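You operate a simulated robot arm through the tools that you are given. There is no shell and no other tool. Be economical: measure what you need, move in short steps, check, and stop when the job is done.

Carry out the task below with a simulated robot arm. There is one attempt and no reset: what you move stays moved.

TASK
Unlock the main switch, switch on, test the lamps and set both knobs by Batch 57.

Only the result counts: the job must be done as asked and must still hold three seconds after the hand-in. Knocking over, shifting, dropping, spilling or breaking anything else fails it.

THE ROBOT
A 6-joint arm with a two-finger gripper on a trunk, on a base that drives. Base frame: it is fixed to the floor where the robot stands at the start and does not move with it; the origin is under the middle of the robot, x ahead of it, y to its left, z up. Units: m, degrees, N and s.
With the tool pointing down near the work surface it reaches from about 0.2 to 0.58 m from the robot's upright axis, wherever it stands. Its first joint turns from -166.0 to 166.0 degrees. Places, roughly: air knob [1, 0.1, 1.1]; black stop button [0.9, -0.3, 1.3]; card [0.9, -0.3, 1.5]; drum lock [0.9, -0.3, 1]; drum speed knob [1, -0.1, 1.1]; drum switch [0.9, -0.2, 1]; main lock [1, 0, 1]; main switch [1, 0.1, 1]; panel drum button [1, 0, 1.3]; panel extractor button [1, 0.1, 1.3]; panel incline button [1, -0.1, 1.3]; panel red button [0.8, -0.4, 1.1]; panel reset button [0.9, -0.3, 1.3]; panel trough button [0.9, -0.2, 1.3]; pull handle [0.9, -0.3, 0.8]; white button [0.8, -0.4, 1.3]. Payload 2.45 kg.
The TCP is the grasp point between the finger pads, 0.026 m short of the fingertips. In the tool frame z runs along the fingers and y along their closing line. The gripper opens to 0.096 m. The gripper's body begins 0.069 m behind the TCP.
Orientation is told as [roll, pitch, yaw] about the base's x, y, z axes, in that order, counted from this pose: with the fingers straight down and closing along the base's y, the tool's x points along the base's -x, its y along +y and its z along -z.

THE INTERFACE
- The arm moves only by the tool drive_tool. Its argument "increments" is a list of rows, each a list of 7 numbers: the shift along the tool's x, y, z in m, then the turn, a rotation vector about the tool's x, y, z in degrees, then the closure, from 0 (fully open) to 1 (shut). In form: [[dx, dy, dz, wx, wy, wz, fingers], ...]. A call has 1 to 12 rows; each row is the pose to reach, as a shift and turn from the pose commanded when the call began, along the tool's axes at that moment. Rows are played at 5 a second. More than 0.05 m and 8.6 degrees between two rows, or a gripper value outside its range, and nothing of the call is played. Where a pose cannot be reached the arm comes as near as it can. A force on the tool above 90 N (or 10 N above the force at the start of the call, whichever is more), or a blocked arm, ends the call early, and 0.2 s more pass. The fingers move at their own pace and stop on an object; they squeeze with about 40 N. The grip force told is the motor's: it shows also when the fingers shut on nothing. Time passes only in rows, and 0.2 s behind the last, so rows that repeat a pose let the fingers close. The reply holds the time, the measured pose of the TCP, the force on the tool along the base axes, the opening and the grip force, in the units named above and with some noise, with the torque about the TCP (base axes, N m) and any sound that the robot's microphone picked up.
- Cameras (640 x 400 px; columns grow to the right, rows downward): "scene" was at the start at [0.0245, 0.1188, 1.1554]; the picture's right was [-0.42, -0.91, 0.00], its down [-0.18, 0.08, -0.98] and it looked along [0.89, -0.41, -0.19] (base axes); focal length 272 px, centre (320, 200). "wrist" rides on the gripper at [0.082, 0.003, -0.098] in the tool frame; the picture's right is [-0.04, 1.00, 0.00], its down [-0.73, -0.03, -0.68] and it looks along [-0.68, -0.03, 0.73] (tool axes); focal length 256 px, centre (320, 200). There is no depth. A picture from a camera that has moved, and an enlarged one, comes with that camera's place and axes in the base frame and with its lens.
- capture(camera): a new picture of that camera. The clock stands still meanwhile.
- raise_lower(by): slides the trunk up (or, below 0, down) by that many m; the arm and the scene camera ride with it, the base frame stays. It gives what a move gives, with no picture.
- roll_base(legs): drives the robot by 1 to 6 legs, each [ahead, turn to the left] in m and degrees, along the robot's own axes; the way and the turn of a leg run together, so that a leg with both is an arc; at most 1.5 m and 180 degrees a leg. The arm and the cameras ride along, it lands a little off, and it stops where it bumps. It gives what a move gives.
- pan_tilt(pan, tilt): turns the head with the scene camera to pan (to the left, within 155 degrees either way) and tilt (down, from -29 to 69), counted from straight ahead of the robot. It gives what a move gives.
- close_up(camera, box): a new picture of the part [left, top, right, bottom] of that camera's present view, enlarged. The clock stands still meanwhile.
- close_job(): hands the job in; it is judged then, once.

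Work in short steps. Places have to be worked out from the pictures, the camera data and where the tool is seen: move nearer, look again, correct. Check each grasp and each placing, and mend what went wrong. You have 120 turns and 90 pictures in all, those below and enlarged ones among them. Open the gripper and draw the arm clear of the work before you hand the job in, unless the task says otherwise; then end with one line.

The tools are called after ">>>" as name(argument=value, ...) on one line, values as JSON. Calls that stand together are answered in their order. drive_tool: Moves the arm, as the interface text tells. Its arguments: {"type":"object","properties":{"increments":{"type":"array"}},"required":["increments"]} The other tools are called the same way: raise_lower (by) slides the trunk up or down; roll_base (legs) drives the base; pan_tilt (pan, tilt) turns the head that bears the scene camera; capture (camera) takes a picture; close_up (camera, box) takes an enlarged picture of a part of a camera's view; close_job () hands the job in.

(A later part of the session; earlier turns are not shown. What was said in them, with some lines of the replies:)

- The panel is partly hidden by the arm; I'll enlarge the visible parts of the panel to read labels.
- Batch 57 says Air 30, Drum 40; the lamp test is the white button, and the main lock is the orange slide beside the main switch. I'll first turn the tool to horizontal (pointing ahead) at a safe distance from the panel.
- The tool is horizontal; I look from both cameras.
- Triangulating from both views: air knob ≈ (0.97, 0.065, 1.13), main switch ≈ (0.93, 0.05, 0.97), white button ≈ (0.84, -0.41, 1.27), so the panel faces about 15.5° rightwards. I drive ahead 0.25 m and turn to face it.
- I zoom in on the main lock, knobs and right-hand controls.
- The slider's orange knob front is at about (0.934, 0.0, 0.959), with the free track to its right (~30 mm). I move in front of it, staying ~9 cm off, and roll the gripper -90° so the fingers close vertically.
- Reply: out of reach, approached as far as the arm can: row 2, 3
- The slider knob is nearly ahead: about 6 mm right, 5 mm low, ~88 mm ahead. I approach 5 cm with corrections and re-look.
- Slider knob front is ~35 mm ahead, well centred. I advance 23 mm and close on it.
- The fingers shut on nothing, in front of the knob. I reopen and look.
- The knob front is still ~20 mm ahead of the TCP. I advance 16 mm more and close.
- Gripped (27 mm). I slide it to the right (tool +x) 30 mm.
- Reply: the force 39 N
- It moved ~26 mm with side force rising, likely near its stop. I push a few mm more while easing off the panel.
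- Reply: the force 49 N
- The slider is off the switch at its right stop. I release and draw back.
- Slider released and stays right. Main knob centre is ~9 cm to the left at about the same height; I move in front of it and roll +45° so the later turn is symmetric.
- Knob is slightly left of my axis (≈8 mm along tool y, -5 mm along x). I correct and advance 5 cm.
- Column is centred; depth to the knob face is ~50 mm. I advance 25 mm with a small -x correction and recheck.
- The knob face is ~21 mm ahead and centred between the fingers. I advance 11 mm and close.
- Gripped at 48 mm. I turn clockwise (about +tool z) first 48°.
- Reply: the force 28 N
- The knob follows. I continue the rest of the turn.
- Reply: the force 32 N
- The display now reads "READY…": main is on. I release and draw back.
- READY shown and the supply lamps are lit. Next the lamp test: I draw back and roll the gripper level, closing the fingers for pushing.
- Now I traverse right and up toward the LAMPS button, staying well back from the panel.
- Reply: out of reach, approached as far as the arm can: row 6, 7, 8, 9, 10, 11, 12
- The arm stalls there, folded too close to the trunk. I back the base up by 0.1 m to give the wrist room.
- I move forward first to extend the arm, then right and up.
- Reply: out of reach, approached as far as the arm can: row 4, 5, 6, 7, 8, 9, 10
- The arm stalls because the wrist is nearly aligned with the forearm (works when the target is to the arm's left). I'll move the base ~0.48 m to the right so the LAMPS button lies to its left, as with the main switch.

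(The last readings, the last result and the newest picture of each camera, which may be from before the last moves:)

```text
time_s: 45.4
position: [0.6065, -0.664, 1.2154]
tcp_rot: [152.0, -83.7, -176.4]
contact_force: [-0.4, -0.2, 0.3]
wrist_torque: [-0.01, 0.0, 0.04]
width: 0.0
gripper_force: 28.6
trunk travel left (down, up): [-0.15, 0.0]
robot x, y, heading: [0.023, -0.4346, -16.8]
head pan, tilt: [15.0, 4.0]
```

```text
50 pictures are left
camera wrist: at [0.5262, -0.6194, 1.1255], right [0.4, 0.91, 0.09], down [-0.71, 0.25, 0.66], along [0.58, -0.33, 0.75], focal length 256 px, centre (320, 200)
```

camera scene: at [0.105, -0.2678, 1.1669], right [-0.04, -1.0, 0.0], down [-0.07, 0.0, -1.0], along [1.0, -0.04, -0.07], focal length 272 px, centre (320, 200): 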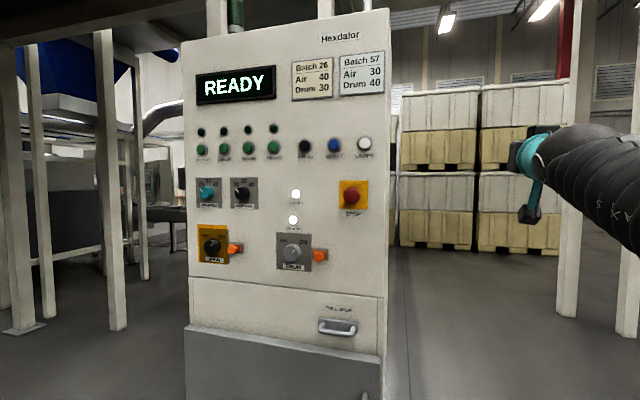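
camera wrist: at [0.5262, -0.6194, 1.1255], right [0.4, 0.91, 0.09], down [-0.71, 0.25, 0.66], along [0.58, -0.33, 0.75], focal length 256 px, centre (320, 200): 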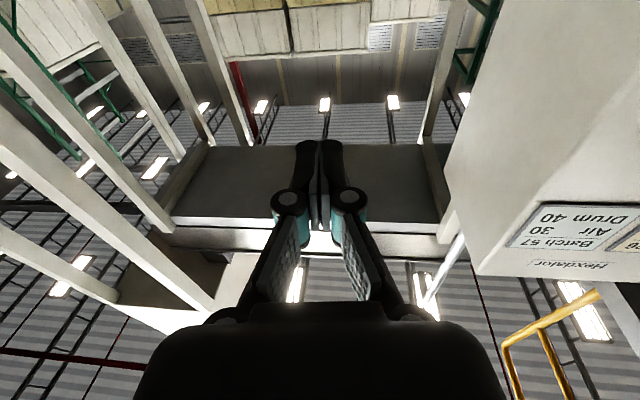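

LAMPS triangulates to about (0.833, -0.408, 1.266). I move left ~0.31 m in front of it while squaring the tool to the panel.

>>> drive_tool(increments=[[-0.0025, 0.04, 0.002, -1.1, 0.7, -0.6, 1], [-0.005, 0.08, 0.004, -2.2, 1.4, -1.2, 1], [-0.0075, 0.12, 0.006, -3.3, 2.1, -1.9, 1], [-0.01, 0.16, 0.008, -4.4, 2.8, -2.5, 1], [-0.0125, 0.2, 0.01, -5.5, 3.5, -3.1, 1], [-0.015, 0.24, 0.013, -6.6, 4.2, -3.7, 1], [-0.0175, 0.28, 0.015, -7.8, 5, -4.4, 1], [-0.02, 0.316, 0.018, -8.9, 5.7, -5, 1], [-0.02, 0.316, 0.018, -8.9, 5.7, -5, 1]])

>>> capture(camera="wrist")

>>> close_up(camera="scene", box=[300, 100, 428, 180])

```text
time_s: 47.4
position: [0.7502, -0.3835, 1.2512]
tcp_rot: [-88.5, -87.6, 73.0]
contact_force: [0.4, 0.8, 0.7]
wrist_torque: [0.03, -0.02, -0.01]
width: 0.0
gripper_force: 28.4
trunk travel left (down, up): [-0.15, 0.0]
robot x, y, heading: [0.0257, -0.4302, -17.1]
head pan, tilt: [15.0, 4.0]
```

```text
49 pictures are left
camera wrist: at [0.6536, -0.3563, 1.1716], right [0.27, 0.96, 0.0], down [-0.65, 0.18, 0.73], along [0.71, -0.19, 0.68], focal length 256 px, centre (320, 200)
```

wrist: 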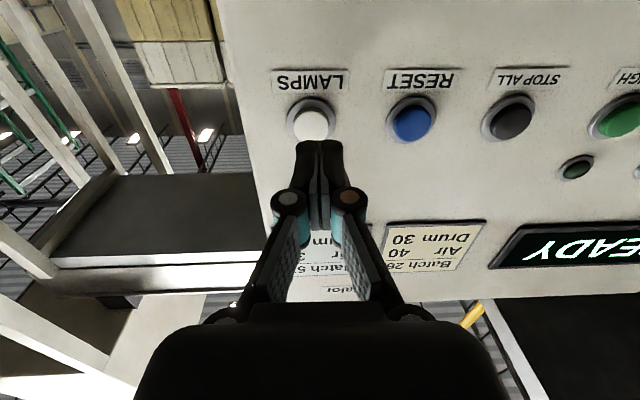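

```text
5.00 times, centred on (364, 140) of scene
camera zoom: at [0.1052, -0.2676, 1.1668], right [-0.04, -1.0, 0.0], down [-0.07, 0.0, -1.0], along [1.0, -0.04, -0.07], focal length 1358 px, centre (100, 500)
```

zoom: 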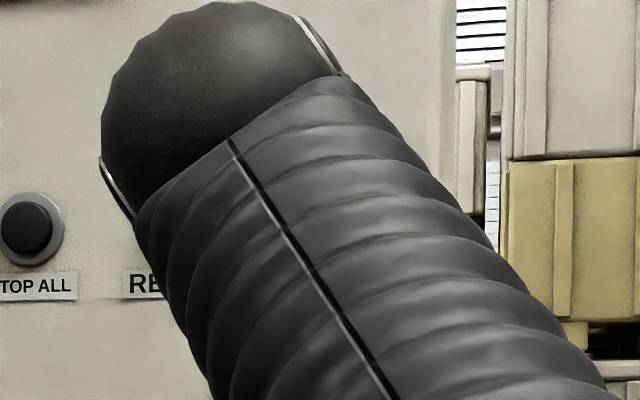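

LAMPS is ~3 mm right, 13 mm up and ~60 mm ahead of the fingertips. I align and press in small steps.

>>> drive_tool(increments=[[-0.007, -0.003, 0.01, 0, 0, 0, 1], [-0.013, -0.003, 0.03, 0, 0, 0, 1], [-0.013, -0.003, 0.05, 0, 0, 0, 1], [-0.013, -0.003, 0.058, 0, 0, 0, 1], [-0.013, -0.003, 0.062, 0, 0, 0, 1], [-0.013, -0.003, 0.065, 0, 0, 0, 1]])

>>> capture(camera="wrist")

>>> capture(camera="scene")

```text
time_s: 48.8
position: [0.7907, -0.3993, 1.2395]
tcp_rot: [-92.2, -87.6, 76.9]
contact_force: [-1.4, -0.4, -0.1]
wrist_torque: [-0.01, 0.09, 0.01]
width: 0.0
gripper_force: 28.3
out of reach, approached as far as the arm can: row 2, 3, 4, 5, 6
trunk travel left (down, up): [-0.15, 0.0]
robot x, y, heading: [0.0214, -0.4336, -17.0]
head pan, tilt: [15.0, 4.0]
```

```text
47 pictures are left
camera wrist: at [0.6945, -0.373, 1.1582], right [0.27, 0.96, 0.0], down [-0.66, 0.18, 0.73], along [0.71, -0.19, 0.68], focal length 256 px, centre (320, 200)
```

wrist: 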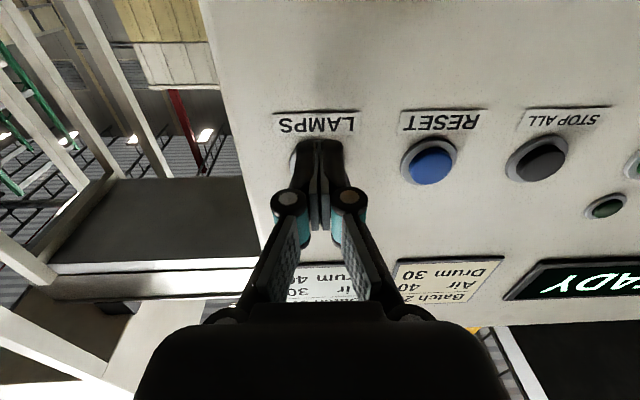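

```text
46 pictures are left
camera scene: at [0.1047, -0.2677, 1.1669], right [-0.04, -1.0, 0.0], down [-0.07, 0.0, -1.0], along [1.0, -0.04, -0.07], focal length 272 px, centre (320, 200)
```

scene: 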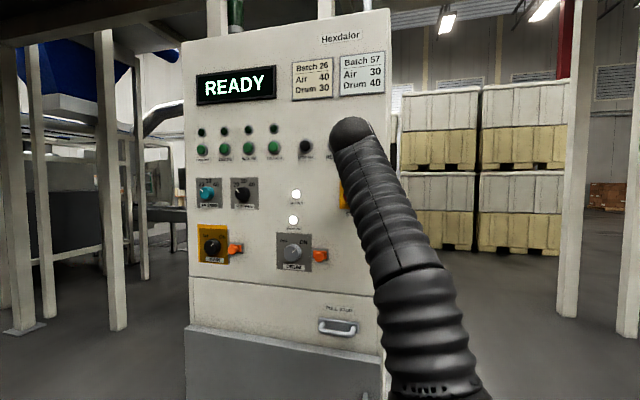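

The arm is now over-extended (not yet touching). I withdraw and bring the base 0.09 m closer.

>>> drive_tool(increments=[[0, 0, -0.04, 0, 0, 0, 1], [0, 0, -0.08, 0, 0, 0, 1], [0, 0, -0.11, 0, 0, 0, 1], [0, 0, -0.11, 0, 0, 0, 1]])

>>> roll_base(legs=[[0.1, 0]])

>>> capture(camera="wrist")

```text
time_s: 49.8
position: [0.682, -0.372, 1.2434]
tcp_rot: [-99.7, -87.8, 84.2]
contact_force: [-3.1, -2.5, 1.8]
wrist_torque: [0.06, 0.19, 0.14]
width: 0.0002
gripper_force: 28.5
out of reach, approached as far as the arm can: row 1, 2
trunk travel left (down, up): [-0.15, 0.0]
robot x, y, heading: [0.0223, -0.432, -16.8]
head pan, tilt: [15.0, 4.0]
```

```text
time_s: 51.0
position: [0.784, -0.4014, 1.2389]
tcp_rot: [-89.6, -87.6, 73.9]
contact_force: [-1.0, -0.2, -0.8]
wrist_torque: [-0.01, 0.03, 0.03]
width: 0.0
gripper_force: 28.3
trunk travel left (down, up): [-0.15, 0.0]
robot x, y, heading: [0.1234, -0.46, -17.3]
head pan, tilt: [15.0, 4.0]
```

```text
45 pictures are left
camera wrist: at [0.6883, -0.3741, 1.1587], right [0.27, 0.96, 0.0], down [-0.65, 0.18, 0.73], along [0.71, -0.2, 0.68], focal length 256 px, centre (320, 200)
```

wrist: 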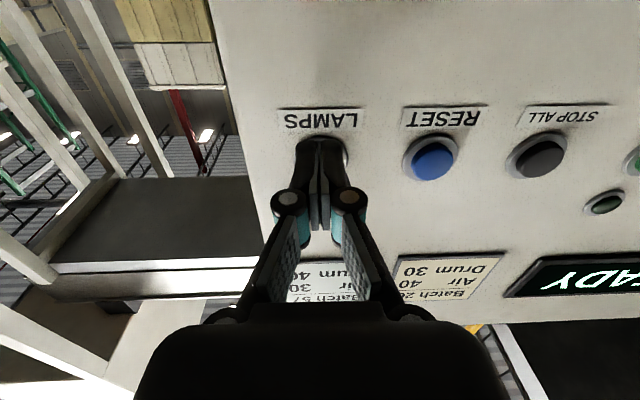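

The tip is ~23 mm short of the button, 25 mm too low and 5 mm right. I correct height first, then advance gradually.

>>> drive_tool(increments=[[-0.012, 0.005, 0, 0, 0, 0, 1], [-0.025, 0.005, 0, 0, 0, 0, 1], [-0.025, 0.005, 0, 0, 0, 0, 1]])

>>> capture(camera="wrist")

```text
time_s: 51.8
position: [0.7862, -0.3942, 1.2657]
tcp_rot: [-89.4, -87.4, 73.7]
contact_force: [0.3, 0.3, -0.9]
wrist_torque: [0.03, -0.04, 0.0]
width: 0.0
gripper_force: 29.0
trunk travel left (down, up): [-0.15, 0.0]
robot x, y, heading: [0.1234, -0.4632, -17.4]
head pan, tilt: [15.0, 4.0]
```

```text
44 pictures are left
camera wrist: at [0.6904, -0.3682, 1.1841], right [0.27, 0.96, 0.0], down [-0.65, 0.18, 0.73], along [0.71, -0.2, 0.68], focal length 256 px, centre (320, 200)
```

wrist: 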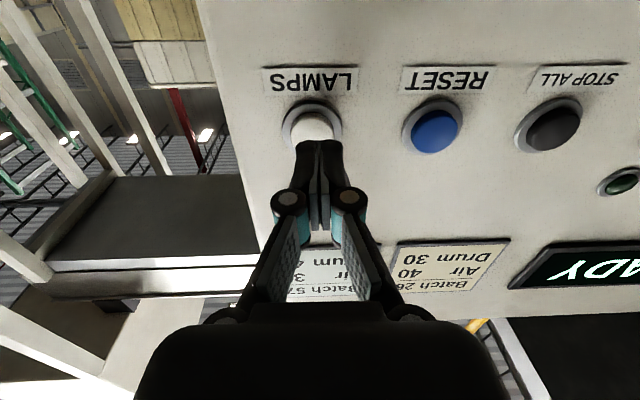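

Well aligned now (nudge 4 mm right, 3 mm down). I press in.

>>> drive_tool(increments=[[0.003, -0.004, 0.01, 0, 0, 0, 1], [0.003, -0.004, 0.018, 0, 0, 0, 1], [0.003, -0.004, 0.022, 0, 0, 0, 1], [0.003, -0.004, 0.025, 0, 0, 0, 1], [0.003, -0.004, 0.028, 0, 0, 0, 1]])

>>> capture(camera="scene")

>>> capture(camera="wrist")

```text
time_s: 53.0
position: [0.8117, -0.4062, 1.2612]
tcp_rot: [-89.5, -87.5, 74.2]
contact_force: [-0.5, -0.2, 0.3]
wrist_torque: [0.0, 0.02, -0.03]
width: 0.0
gripper_force: 28.6
trunk travel left (down, up): [-0.15, 0.0]
robot x, y, heading: [0.1204, -0.4618, -17.1]
head pan, tilt: [15.0, 4.0]
```

```text
43 pictures are left
camera scene: at [0.2026, -0.2978, 1.1669], right [-0.04, -1.0, 0.0], down [-0.07, 0.0, -1.0], along [1.0, -0.04, -0.07], focal length 272 px, centre (320, 200)
```

scene: 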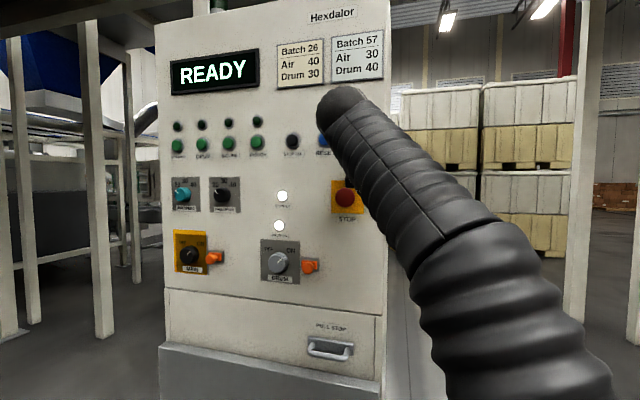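

```text
42 pictures are left
camera wrist: at [0.7159, -0.3795, 1.1809], right [0.27, 0.96, 0.0], down [-0.65, 0.18, 0.73], along [0.71, -0.2, 0.68], focal length 256 px, centre (320, 200)
```

wrist: 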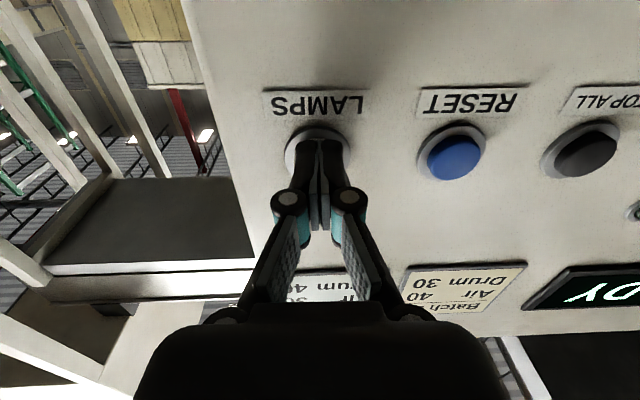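

No contact yet; I continue in 3 mm steps.

>>> drive_tool(increments=[[0, 0, 0.003, 0, 0, 0, 1], [0, 0, 0.006, 0, 0, 0, 1], [0, 0, 0.009, 0, 0, 0, 1], [0, 0, 0.012, 0, 0, 0, 1]])

>>> capture(camera="scene")

```text
time_s: 54.0
position: [0.8217, -0.4099, 1.2617]
tcp_rot: [-91.1, -87.6, 75.5]
contact_force: [-13.1, 2.4, -4.9]
wrist_torque: [0.05, 0.07, -0.08]
width: 0.006
gripper_force: 28.9
trunk travel left (down, up): [-0.15, 0.0]
robot x, y, heading: [0.1191, -0.4595, -17.2]
head pan, tilt: [15.0, 4.0]
heard: click
```

```text
41 pictures are left
camera scene: at [0.2015, -0.2976, 1.1668], right [-0.04, -1.0, 0.0], down [-0.07, 0.0, -1.0], along [1.0, -0.04, -0.07], focal length 272 px, centre (320, 200)
```

scene: 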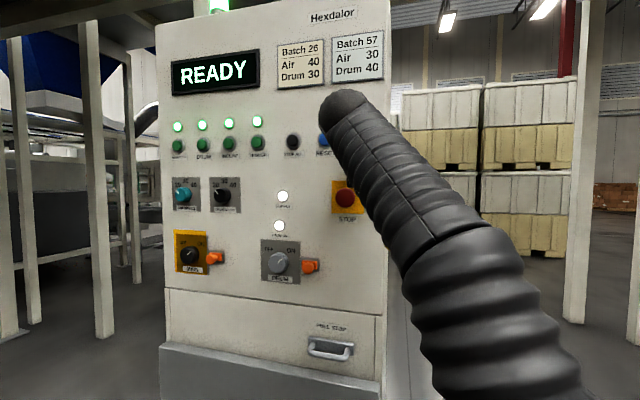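

Click heard and all lamps lit: lamp test works. I hold it briefly, then withdraw.

>>> drive_tool(increments=[[0, 0, 0, 0, 0, 0, 1], [0, 0, 0, 0, 0, 0, 1], [0, 0, 0, 0, 0, 0, 1], [0, 0, 0, 0, 0, 0, 1], [0, 0, -0.02, 0, 0, 0, 1], [0, 0, -0.06, 0, 0, 0, 1], [0, 0, -0.1, 0, 0, 0, 1], [0, 0, -0.12, 0, 0, 0, 1], [0, 0, -0.12, 0, 0, 0, 1]])

>>> close_up(camera="scene", box=[150, 100, 342, 220])

```text
time_s: 56.0
position: [0.7069, -0.3794, 1.2613]
tcp_rot: [-89.6, -87.5, 73.9]
contact_force: [-0.8, 0.3, 0.2]
wrist_torque: [-0.01, -0.01, 0.01]
width: 0.0001
gripper_force: 29.0
trunk travel left (down, up): [-0.15, 0.0]
robot x, y, heading: [0.1224, -0.4641, -17.5]
head pan, tilt: [15.0, 4.0]
```

```text
3.33 times, centred on (246, 160) of scene
camera zoom: at [0.2026, -0.2979, 1.1669], right [-0.04, -1.0, 0.0], down [-0.07, 0.0, -1.0], along [1.0, -0.04, -0.07], focal length 905 px, centre (567, 333)
```

zoom: 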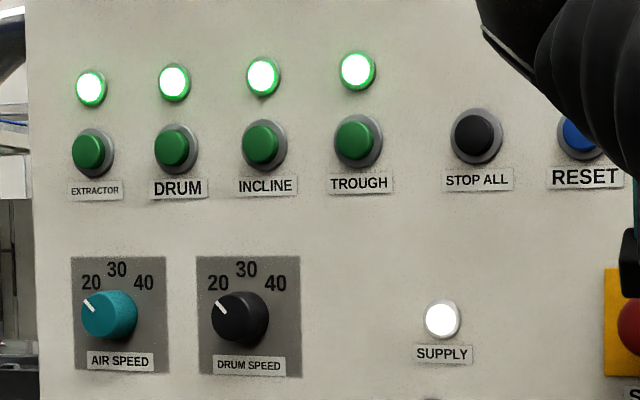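

All four lamps lit. Next the knobs: air knob ≈ lateral 0.13 m left of drum knob, z ≈ 1.126. I relocate the base ~0.39 m to the left, backing up a bit for clearance.

>>> roll_base(legs=[[-0.06, 0], [0, 90], [0.39, 0], [0, -88]])

>>> pan_tilt(pan=2, tilt=4)

>>> capture(camera="scene")

>>> capture(camera="wrist")

```text
time_s: 66.7
position: [0.7602, 0.0197, 1.2619]
tcp_rot: [-89.7, -87.5, 74.3]
contact_force: [0.1, 0.0, -0.1]
wrist_torque: [-0.02, 0.03, -0.02]
width: 0.0
gripper_force: 28.2
trunk travel left (down, up): [-0.15, 0.0]
robot x, y, heading: [0.1773, -0.0697, -16.9]
head pan, tilt: [15.0, 4.0]
```

```text
time_s: 67.5
position: [0.7613, 0.0194, 1.2619]
tcp_rot: [-89.5, -87.5, 74.3]
contact_force: [-0.4, 0.7, 0.0]
wrist_torque: [0.02, 0.0, 0.03]
width: 0.0001
gripper_force: 28.7
trunk travel left (down, up): [-0.15, 0.0]
robot x, y, heading: [0.1734, -0.0708, -16.9]
head pan, tilt: [2.0, 4.0]
```

```text
39 pictures are left
camera scene: at [0.2533, 0.0773, 1.1669], right [-0.26, -0.97, 0.0], down [-0.07, 0.02, -1.0], along [0.96, -0.26, -0.07], focal length 272 px, centre (320, 200)
```

scene: 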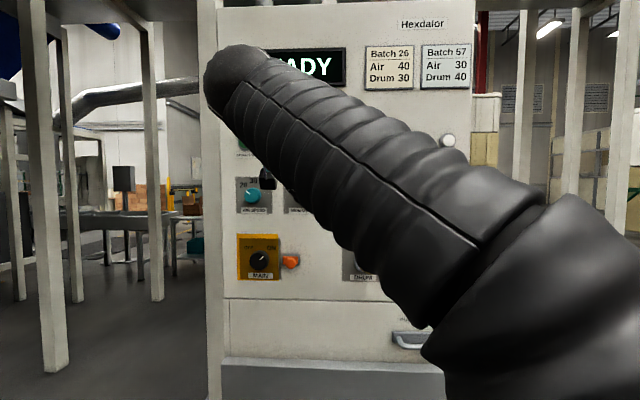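

```text
38 pictures are left
camera wrist: at [0.6649, 0.0457, 1.1811], right [0.26, 0.96, 0.0], down [-0.65, 0.18, 0.73], along [0.71, -0.19, 0.68], focal length 256 px, centre (320, 200)
```

wrist: 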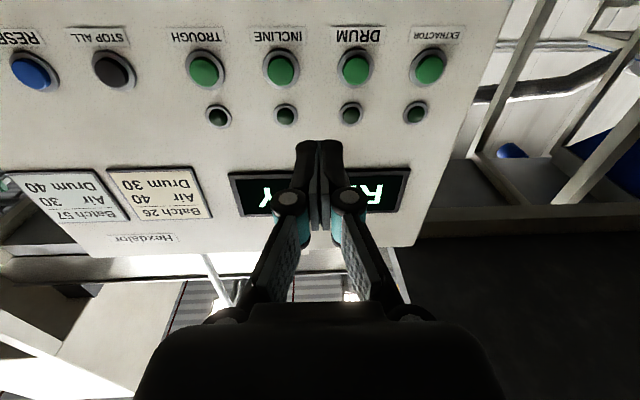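

The lamp test has timed out, as expected. I bring the tool down in front of the drum-speed knob, rolled -45° and opened.

>>> drive_tool(increments=[[0.02, -0.003, 0, 0, 0, 0, 0.5], [0.045, -0.006, 0.005, 0, 0, -5, 0.2], [0.07, -0.01, 0.01, 0, 0, -13, 0], [0.095, -0.015, 0.02, 0, 0, -21, 0], [0.12, -0.02, 0.03, 0, 0, -29, 0], [0.136, -0.02, 0.04, 0, 0, -37, 0], [0.136, -0.02, 0.05, 0, 0, -45, 0], [0.136, -0.02, 0.05, 0, 0, -45, 0]])

>>> capture(camera="wrist")

>>> capture(camera="scene")

```text
time_s: 69.3
position: [0.803, -0.0184, 1.1257]
tcp_rot: [-89.9, -42.4, 74.7]
contact_force: [0.6, -0.3, -0.2]
wrist_torque: [0.03, -0.03, -0.05]
width: 0.0961
gripper_force: 0.0
trunk travel left (down, up): [-0.15, 0.0]
robot x, y, heading: [0.1754, -0.0676, -16.8]
head pan, tilt: [2.0, 4.0]
```

```text
37 pictures are left
camera wrist: at [0.6919, -0.0476, 1.0695], right [0.19, 0.68, -0.71], down [-0.52, 0.68, 0.52], along [0.84, 0.27, 0.48], focal length 256 px, centre (320, 200)
```

wrist: 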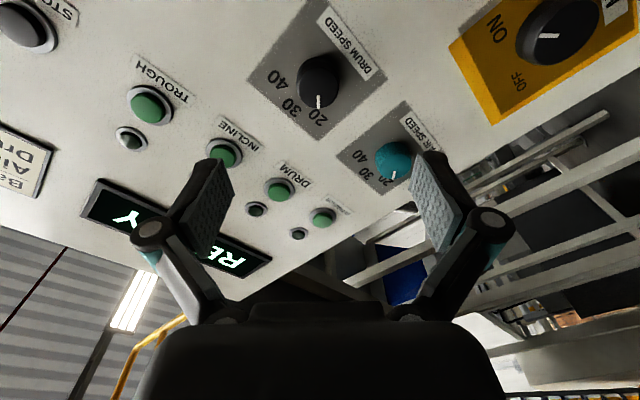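

```text
36 pictures are left
camera scene: at [0.2532, 0.0773, 1.1669], right [-0.26, -0.97, 0.0], down [-0.07, 0.02, -1.0], along [0.96, -0.26, -0.07], focal length 272 px, centre (320, 200)
```

scene: 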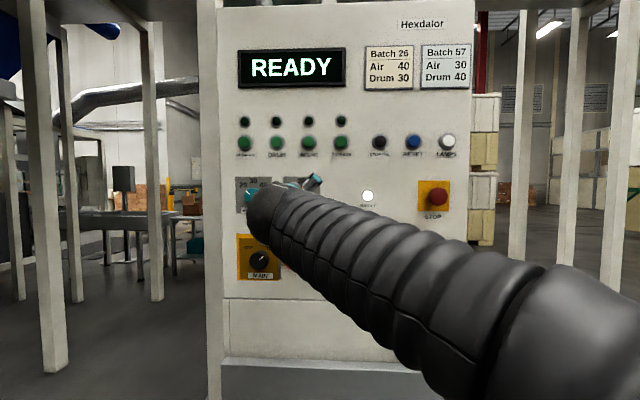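

Both views agree: drum knob at ≈(0.950, -0.055, 1.130), ~15 cm ahead. I advance 10 cm with a small correction.

>>> drive_tool(increments=[[-0.002, 0, 0.03, 0, 0, 0, 0], [-0.004, 0, 0.06, 0, 0, 0, 0], [-0.005, 0, 0.09, 0, 0, 0, 0], [-0.005, 0, 0.115, 0, 0, 0, 0], [-0.005, 0, 0.115, 0, 0, 0, 0]])

>>> capture(camera="wrist")

```text
time_s: 70.5
position: [0.915, -0.0451, 1.1298]
tcp_rot: [-89.9, -42.5, 74.7]
contact_force: [-0.7, 0.7, 0.4]
wrist_torque: [0.0, 0.03, -0.02]
width: 0.0958
gripper_force: 0.1
trunk travel left (down, up): [-0.15, 0.0]
robot x, y, heading: [0.1748, -0.067, -16.9]
head pan, tilt: [2.0, 4.0]
```

```text
35 pictures are left
camera wrist: at [0.8039, -0.0747, 1.0736], right [0.19, 0.68, -0.71], down [-0.52, 0.68, 0.52], along [0.84, 0.27, 0.48], focal length 256 px, centre (320, 200)
```

wrist: 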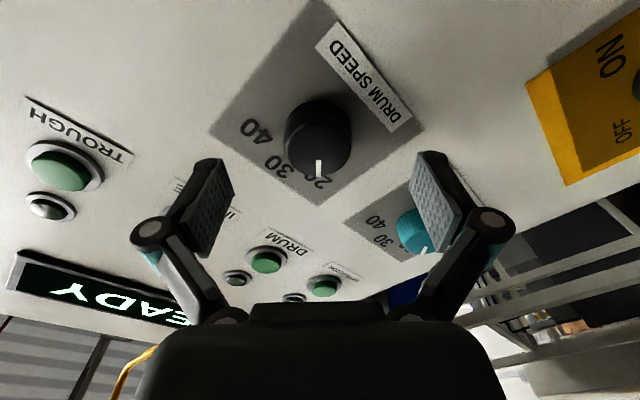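

The drum knob is centred with its face ~28 mm ahead of the TCP. I advance 19 mm and close.

>>> drive_tool(increments=[[0, -0.001, 0.01, 0, 0, 0, 0], [0, -0.001, 0.019, 0, 0, 0, 0.2], [0, -0.001, 0.019, 0, 0, 0, 0.5], [0, -0.001, 0.019, 0, 0, 0, 0.8], [0, -0.001, 0.019, 0, 0, 0, 1], [0, -0.001, 0.019, 0, 0, 0, 1], [0, -0.001, 0.019, 0, 0, 0, 1]])

>>> capture(camera="wrist")

```text
time_s: 72.1
position: [0.9323, -0.051, 1.1304]
tcp_rot: [-90.1, -42.6, 74.7]
contact_force: [3.2, -2.4, 5.9]
wrist_torque: [-0.06, -0.14, -0.07]
width: 0.0398
gripper_force: 45.0
trunk travel left (down, up): [-0.15, 0.0]
robot x, y, heading: [0.174, -0.0697, -16.8]
head pan, tilt: [2.0, 4.0]
```

```text
34 pictures are left
camera wrist: at [0.8211, -0.0803, 1.0743], right [0.19, 0.68, -0.71], down [-0.52, 0.68, 0.52], along [0.83, 0.27, 0.48], focal length 256 px, centre (320, 200)
```

wrist: 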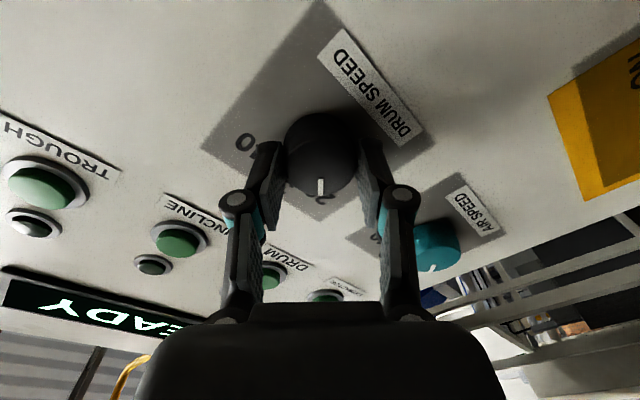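

Gripped at 40 mm. I turn it clockwise 48°, then look.

>>> drive_tool(increments=[[0, 0, 0, 0, 0, 8, 1], [0, 0, 0, 0, 0, 16, 1], [0, 0, 0, 0, 0, 24, 1], [0, 0, 0, 0, 0, 32, 1], [0, 0, 0, 0, 0, 40, 1], [0, 0, 0, 0, 0, 48, 1]])

>>> drive_tool(increments=[[0, 0, 0, 0, 0, 8, 1], [0, 0, 0, 0, 0, 16, 1], [0, 0, 0, 0, 0, 24, 1], [0, 0, 0, 0, 0, 32, 1], [0, 0, 0, 0, 0, 38, 1], [0, 0, 0, 0, 0, 42, 1], [0, 0, 0, 0, 0, 42, 1]])

>>> capture(camera="wrist")

```text
time_s: 73.5
position: [0.9315, -0.0531, 1.1312]
tcp_rot: [89.6, -89.2, -104.9]
contact_force: [-5.9, -3.3, -0.4]
wrist_torque: [-0.28, -0.76, -0.1]
width: 0.0404
gripper_force: 45.3
trunk travel left (down, up): [-0.15, 0.0]
robot x, y, heading: [0.1775, -0.0683, -16.9]
head pan, tilt: [2.0, 4.0]
```

```text
time_s: 75.1
position: [0.9323, -0.0534, 1.1315]
tcp_rot: [90.0, -47.3, -105.4]
contact_force: [-14.3, -10.4, -7.0]
wrist_torque: [-0.87, 0.15, -0.81]
width: 0.0401
gripper_force: 45.5
trunk travel left (down, up): [-0.15, 0.0]
robot x, y, heading: [0.1771, -0.0682, -17.0]
head pan, tilt: [2.0, 4.0]
```

```text
33 pictures are left
camera wrist: at [0.8511, 0.029, 1.0742], right [0.19, 0.68, 0.71], down [-0.79, -0.32, 0.52], along [0.58, -0.66, 0.48], focal length 256 px, centre (320, 200)
```

wrist: 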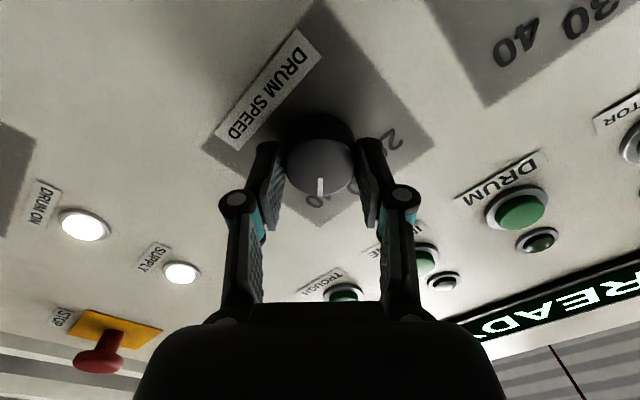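

The knob turned with the gripper toward 40. I release and draw back to check.

>>> drive_tool(increments=[[0, 0, 0, 0, 0, 0, 0.7], [0, 0, 0, 0, 0, 0, 0.3], [0, 0, 0, 0, 0, 0, 0], [0, 0, 0, 0, 0, 0, 0], [0, 0, -0.04, 0, 0, 0, 0], [0, 0, -0.08, 0, 0, 0, 0], [0, 0, -0.12, 0, 0, 0, 0], [0, 0, -0.12, 0, 0, 0, 0]])

>>> close_up(camera="wrist", box=[220, 20, 412, 140])

>>> capture(camera="scene")

```text
time_s: 76.9
position: [0.8182, -0.0197, 1.1326]
tcp_rot: [90.0, -47.5, -105.3]
contact_force: [0.5, 0.4, -0.4]
wrist_torque: [0.01, 0.02, 0.0]
width: 0.0962
gripper_force: 0.0
trunk travel left (down, up): [-0.15, 0.0]
robot x, y, heading: [0.1776, -0.0748, -16.9]
head pan, tilt: [2.0, 4.0]
```

```text
3.33 times, centred on (316, 80) of wrist
camera zoom: at [0.7376, 0.0629, 1.0751], right [0.19, 0.68, 0.71], down [-0.79, -0.32, 0.52], along [0.58, -0.66, 0.48], focal length 853 px, centre (333, 600)
```

zoom: 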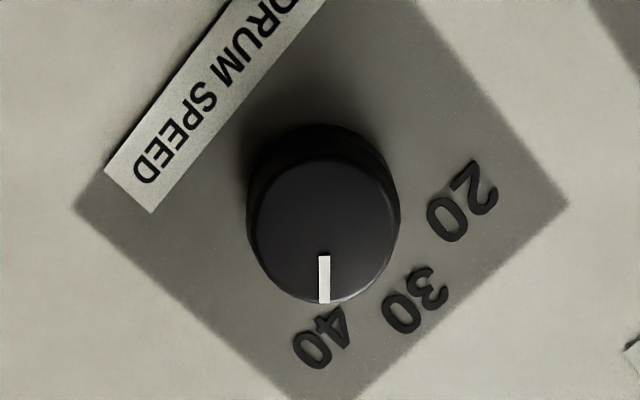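

```text
31 pictures are left
camera scene: at [0.2533, 0.0771, 1.1669], right [-0.26, -0.97, 0.0], down [-0.07, 0.02, -1.0], along [0.96, -0.26, -0.07], focal length 272 px, centre (320, 200)
```

scene: 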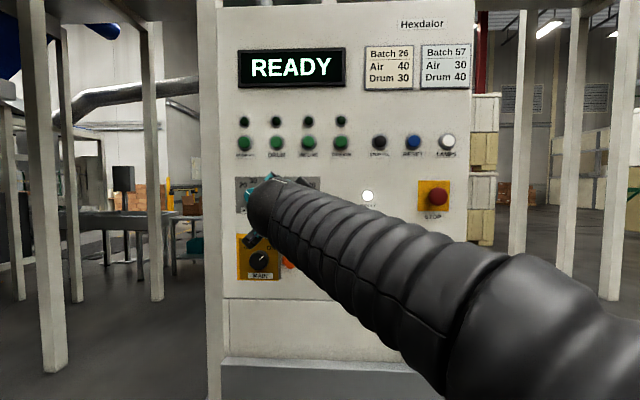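

Drum points at 40. Now the air knob: I shift 127 mm left and roll back to -22°, open.

>>> drive_tool(increments=[[0.01, 0.01, 0, 0, 0, -8, 0], [0.02, 0.02, 0, 0, 0, -16, 0], [0.03, 0.03, 0, 0, 0, -24, 0], [0.04, 0.04, 0.005, 0, 0, -32, 0], [0.05, 0.05, 0.01, 0, 0, -40, 0], [0.06, 0.06, 0.02, 0, 0, -48, 0], [0.07, 0.07, 0.03, 0, 0, -56, 0], [0.08, 0.08, 0.04, 0, 0, -62, 0], [0.09, 0.09, 0.04, 0, 0, -68, 0], [0.09, 0.09, 0.04, 0, 0, -68, 0]])

>>> capture(camera="wrist")

```text
time_s: 79.1
position: [0.8893, 0.0911, 1.1246]
tcp_rot: [-90.0, -64.5, 74.8]
contact_force: [-0.6, -0.9, -0.5]
wrist_torque: [-0.02, 0.01, 0.02]
width: 0.096
gripper_force: 0.1
trunk travel left (down, up): [-0.15, 0.0]
robot x, y, heading: [0.1769, -0.0683, -16.7]
head pan, tilt: [2.0, 4.0]
```

```text
30 pictures are left
camera wrist: at [0.7846, 0.0878, 1.0506], right [0.24, 0.89, -0.39], down [-0.58, 0.46, 0.67], along [0.78, 0.06, 0.62], focal length 256 px, centre (320, 200)
```

wrist: 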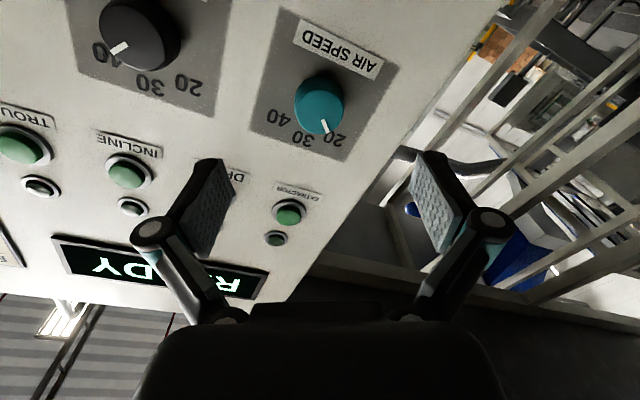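

The air knob is centred, ~92 mm ahead. I advance 65 mm and check.

>>> drive_tool(increments=[[0, 0, 0.025, 0, 0, 0, 0], [0, 0, 0.05, 0, 0, 0, 0], [0, 0, 0.065, 0, 0, 0, 0], [0, 0, 0.065, 0, 0, 0, 0]])

>>> capture(camera="wrist")

```text
time_s: 80.1
position: [0.9519, 0.0762, 1.1243]
tcp_rot: [-90.0, -64.4, 74.6]
contact_force: [-0.1, -0.2, 0.0]
wrist_torque: [0.01, 0.0, -0.05]
width: 0.0958
gripper_force: 0.1
trunk travel left (down, up): [-0.15, 0.0]
robot x, y, heading: [0.18, -0.0653, -16.7]
head pan, tilt: [2.0, 4.0]
```

```text
29 pictures are left
camera wrist: at [0.8471, 0.0716, 1.0513], right [0.24, 0.89, -0.39], down [-0.58, 0.46, 0.68], along [0.78, 0.06, 0.62], focal length 256 px, centre (320, 200)
```

wrist: 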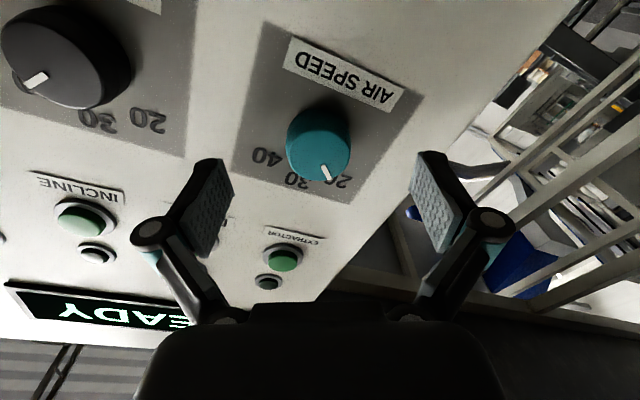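

Centred with the face ~32 mm ahead. I advance 20 mm and close.

>>> drive_tool(increments=[[-0.001, -0.001, 0.01, 0, 0, 0, 0], [-0.002, -0.001, 0.02, 0, 0, 0, 0.2], [-0.002, -0.001, 0.02, 0, 0, 0, 0.5], [-0.002, -0.001, 0.02, 0, 0, 0, 0.8], [-0.002, -0.001, 0.02, 0, 0, 0, 1], [-0.002, -0.001, 0.02, 0, 0, 0, 1], [-0.002, -0.001, 0.02, 0, 0, 0, 1]])

>>> capture(camera="wrist")

```text
time_s: 81.7
position: [0.9708, 0.0702, 1.1275]
tcp_rot: [-90.0, -64.6, 74.7]
contact_force: [2.5, 2.9, 0.6]
wrist_torque: [-0.06, -0.05, 0.15]
width: 0.0399
gripper_force: 45.1
trunk travel left (down, up): [-0.15, 0.0]
robot x, y, heading: [0.1772, -0.0632, -16.9]
head pan, tilt: [2.0, 4.0]
```

```text
28 pictures are left
camera wrist: at [0.8662, 0.0659, 1.053], right [0.24, 0.89, -0.39], down [-0.58, 0.46, 0.68], along [0.78, 0.06, 0.62], focal length 256 px, centre (320, 200)
```

wrist: 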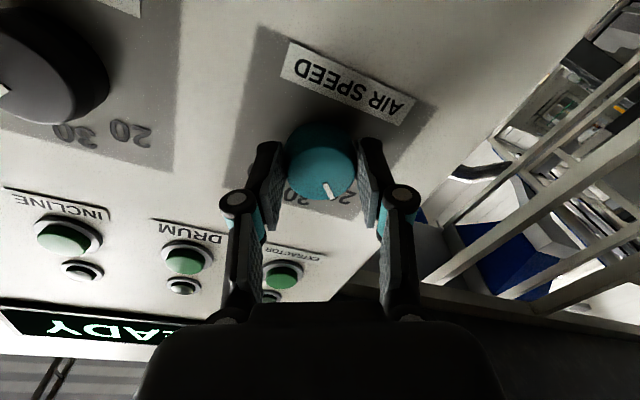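

Gripped. I turn it clockwise 45° to 30.

>>> drive_tool(increments=[[0, 0, 0, 0, 0, 8, 1], [0, 0, 0, 0, 0, 16, 1], [0, 0, 0, 0, 0, 24, 1], [0, 0, 0, 0, 0, 32, 1], [0, 0, 0, 0, 0, 40, 1], [0, 0, 0, 0, 0, 45, 1], [0, 0, 0, 0, 0, 45, 1]])

>>> capture(camera="wrist")

```text
time_s: 83.3
position: [0.9707, 0.0735, 1.1268]
tcp_rot: [90.0, -70.3, -105.2]
contact_force: [-0.9, 19.3, 1.3]
wrist_torque: [0.0, 0.23, 0.64]
width: 0.0396
gripper_force: 44.6
trunk travel left (down, up): [-0.15, 0.0]
robot x, y, heading: [0.1775, -0.0689, -16.7]
head pan, tilt: [2.0, 4.0]
```

```text
27 pictures are left
camera wrist: at [0.8831, 0.1282, 1.0521], right [0.24, 0.9, 0.37], down [-0.73, -0.09, 0.68], along [0.64, -0.44, 0.63], focal length 256 px, centre (320, 200)
```

wrist: 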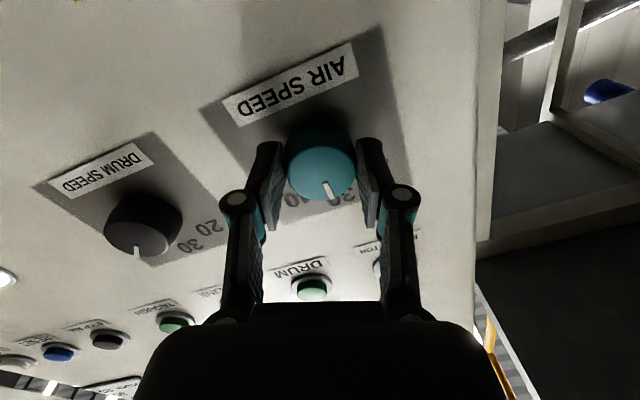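

I release, draw back and roll level to check the air knob pointer.

>>> drive_tool(increments=[[0, 0, 0, 0, 0, 0, 0.7], [0, 0, 0, 0, 0, 0, 0.3], [0, 0, 0, 0, 0, 0, 0], [0, 0, 0, 0, 0, 0, 0], [0, 0, -0.03, 0, 0, 0, 0], [0, 0, -0.06, 0, 0, 0, 0], [0, 0, -0.1, 0, 0, -6, 0], [0, 0, -0.13, 0, 0, -13, 0], [0, 0, -0.15, 0, 0, -20, 0], [0, 0, -0.15, 0, 0, -20, 0]])

>>> capture(camera="wrist")

>>> close_up(camera="wrist", box=[224, 0, 416, 120])

```text
time_s: 85.5
position: [0.826, 0.1079, 1.1289]
tcp_rot: [-88.3, -89.6, 73.0]
contact_force: [-0.1, -0.3, 0.7]
wrist_torque: [0.0, -0.01, -0.02]
width: 0.0959
gripper_force: 0.2
trunk travel left (down, up): [-0.15, 0.0]
robot x, y, heading: [0.1785, -0.0699, -16.8]
head pan, tilt: [2.0, 4.0]
```

```text
26 pictures are left
camera wrist: at [0.7309, 0.1373, 1.0474], right [0.26, 0.96, 0.03], down [-0.66, 0.16, 0.73], along [0.7, -0.21, 0.68], focal length 256 px, centre (320, 200)
```

wrist: 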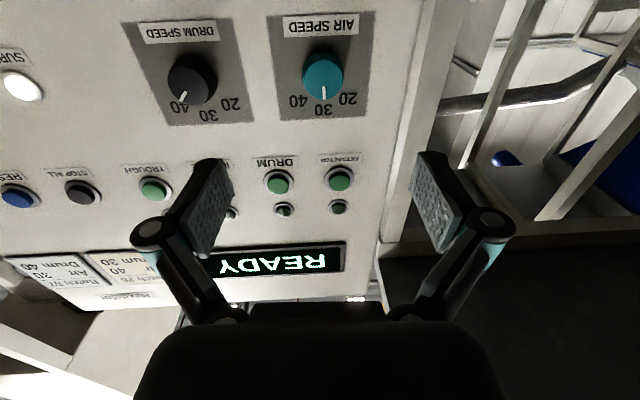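

```text
3.33 times, centred on (320, 60) of wrist
camera zoom: at [0.7309, 0.1373, 1.0474], right [0.26, 0.96, 0.03], down [-0.66, 0.16, 0.73], along [0.7, -0.21, 0.68], focal length 853 px, centre (320, 667)
```

zoom: 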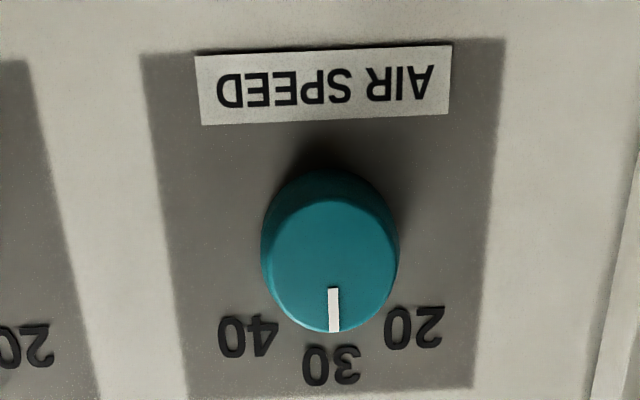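

Air points at 30. I back away and take a final overall look.

>>> roll_base(legs=[[-0.25, 0]])

>>> close_up(camera="scene", box=[200, 50, 480, 300])

>>> capture(camera="wrist")

```text
time_s: 87.3
position: [0.5895, 0.179, 1.1286]
tcp_rot: [-87.8, -89.4, 72.4]
contact_force: [-0.4, -0.5, 0.4]
wrist_torque: [0.0, 0.0, 0.05]
width: 0.0961
gripper_force: 0.0
trunk travel left (down, up): [-0.15, 0.0]
robot x, y, heading: [-0.0633, 0.0049, -16.8]
head pan, tilt: [2.0, 4.0]
```

```text
1.60 times, centred on (340, 175) of scene
camera zoom: at [0.0158, 0.1499, 1.1669], right [-0.26, -0.97, 0.0], down [-0.07, 0.02, -1.0], along [0.96, -0.26, -0.07], focal length 434 px, centre (288, 240)
```

zoom: 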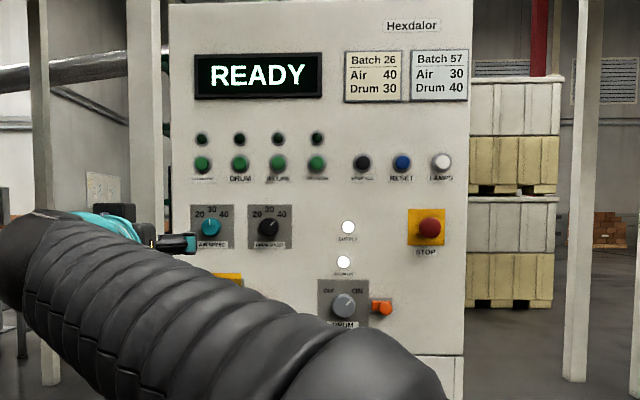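

```text
23 pictures are left
camera wrist: at [0.4939, 0.2087, 1.0474], right [0.27, 0.96, 0.03], down [-0.66, 0.16, 0.73], along [0.7, -0.22, 0.68], focal length 256 px, centre (320, 200)
```

wrist: 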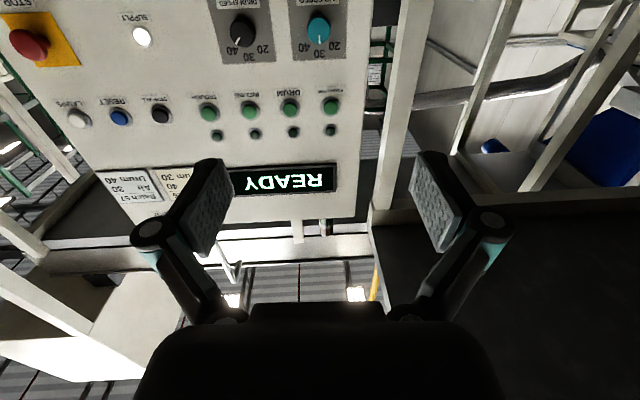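

Main is on (READY), the lamp test was done, air is at 30 and drum at 40, with the gripper open and the arm clear. I hand the job in.

>>> close_job()

```text
The job is handed in.
```

The main switch is unlocked and on (panel reads READY), the lamp test lit all four lamps, and the knobs are set for Batch 57: air 30, drum 40.
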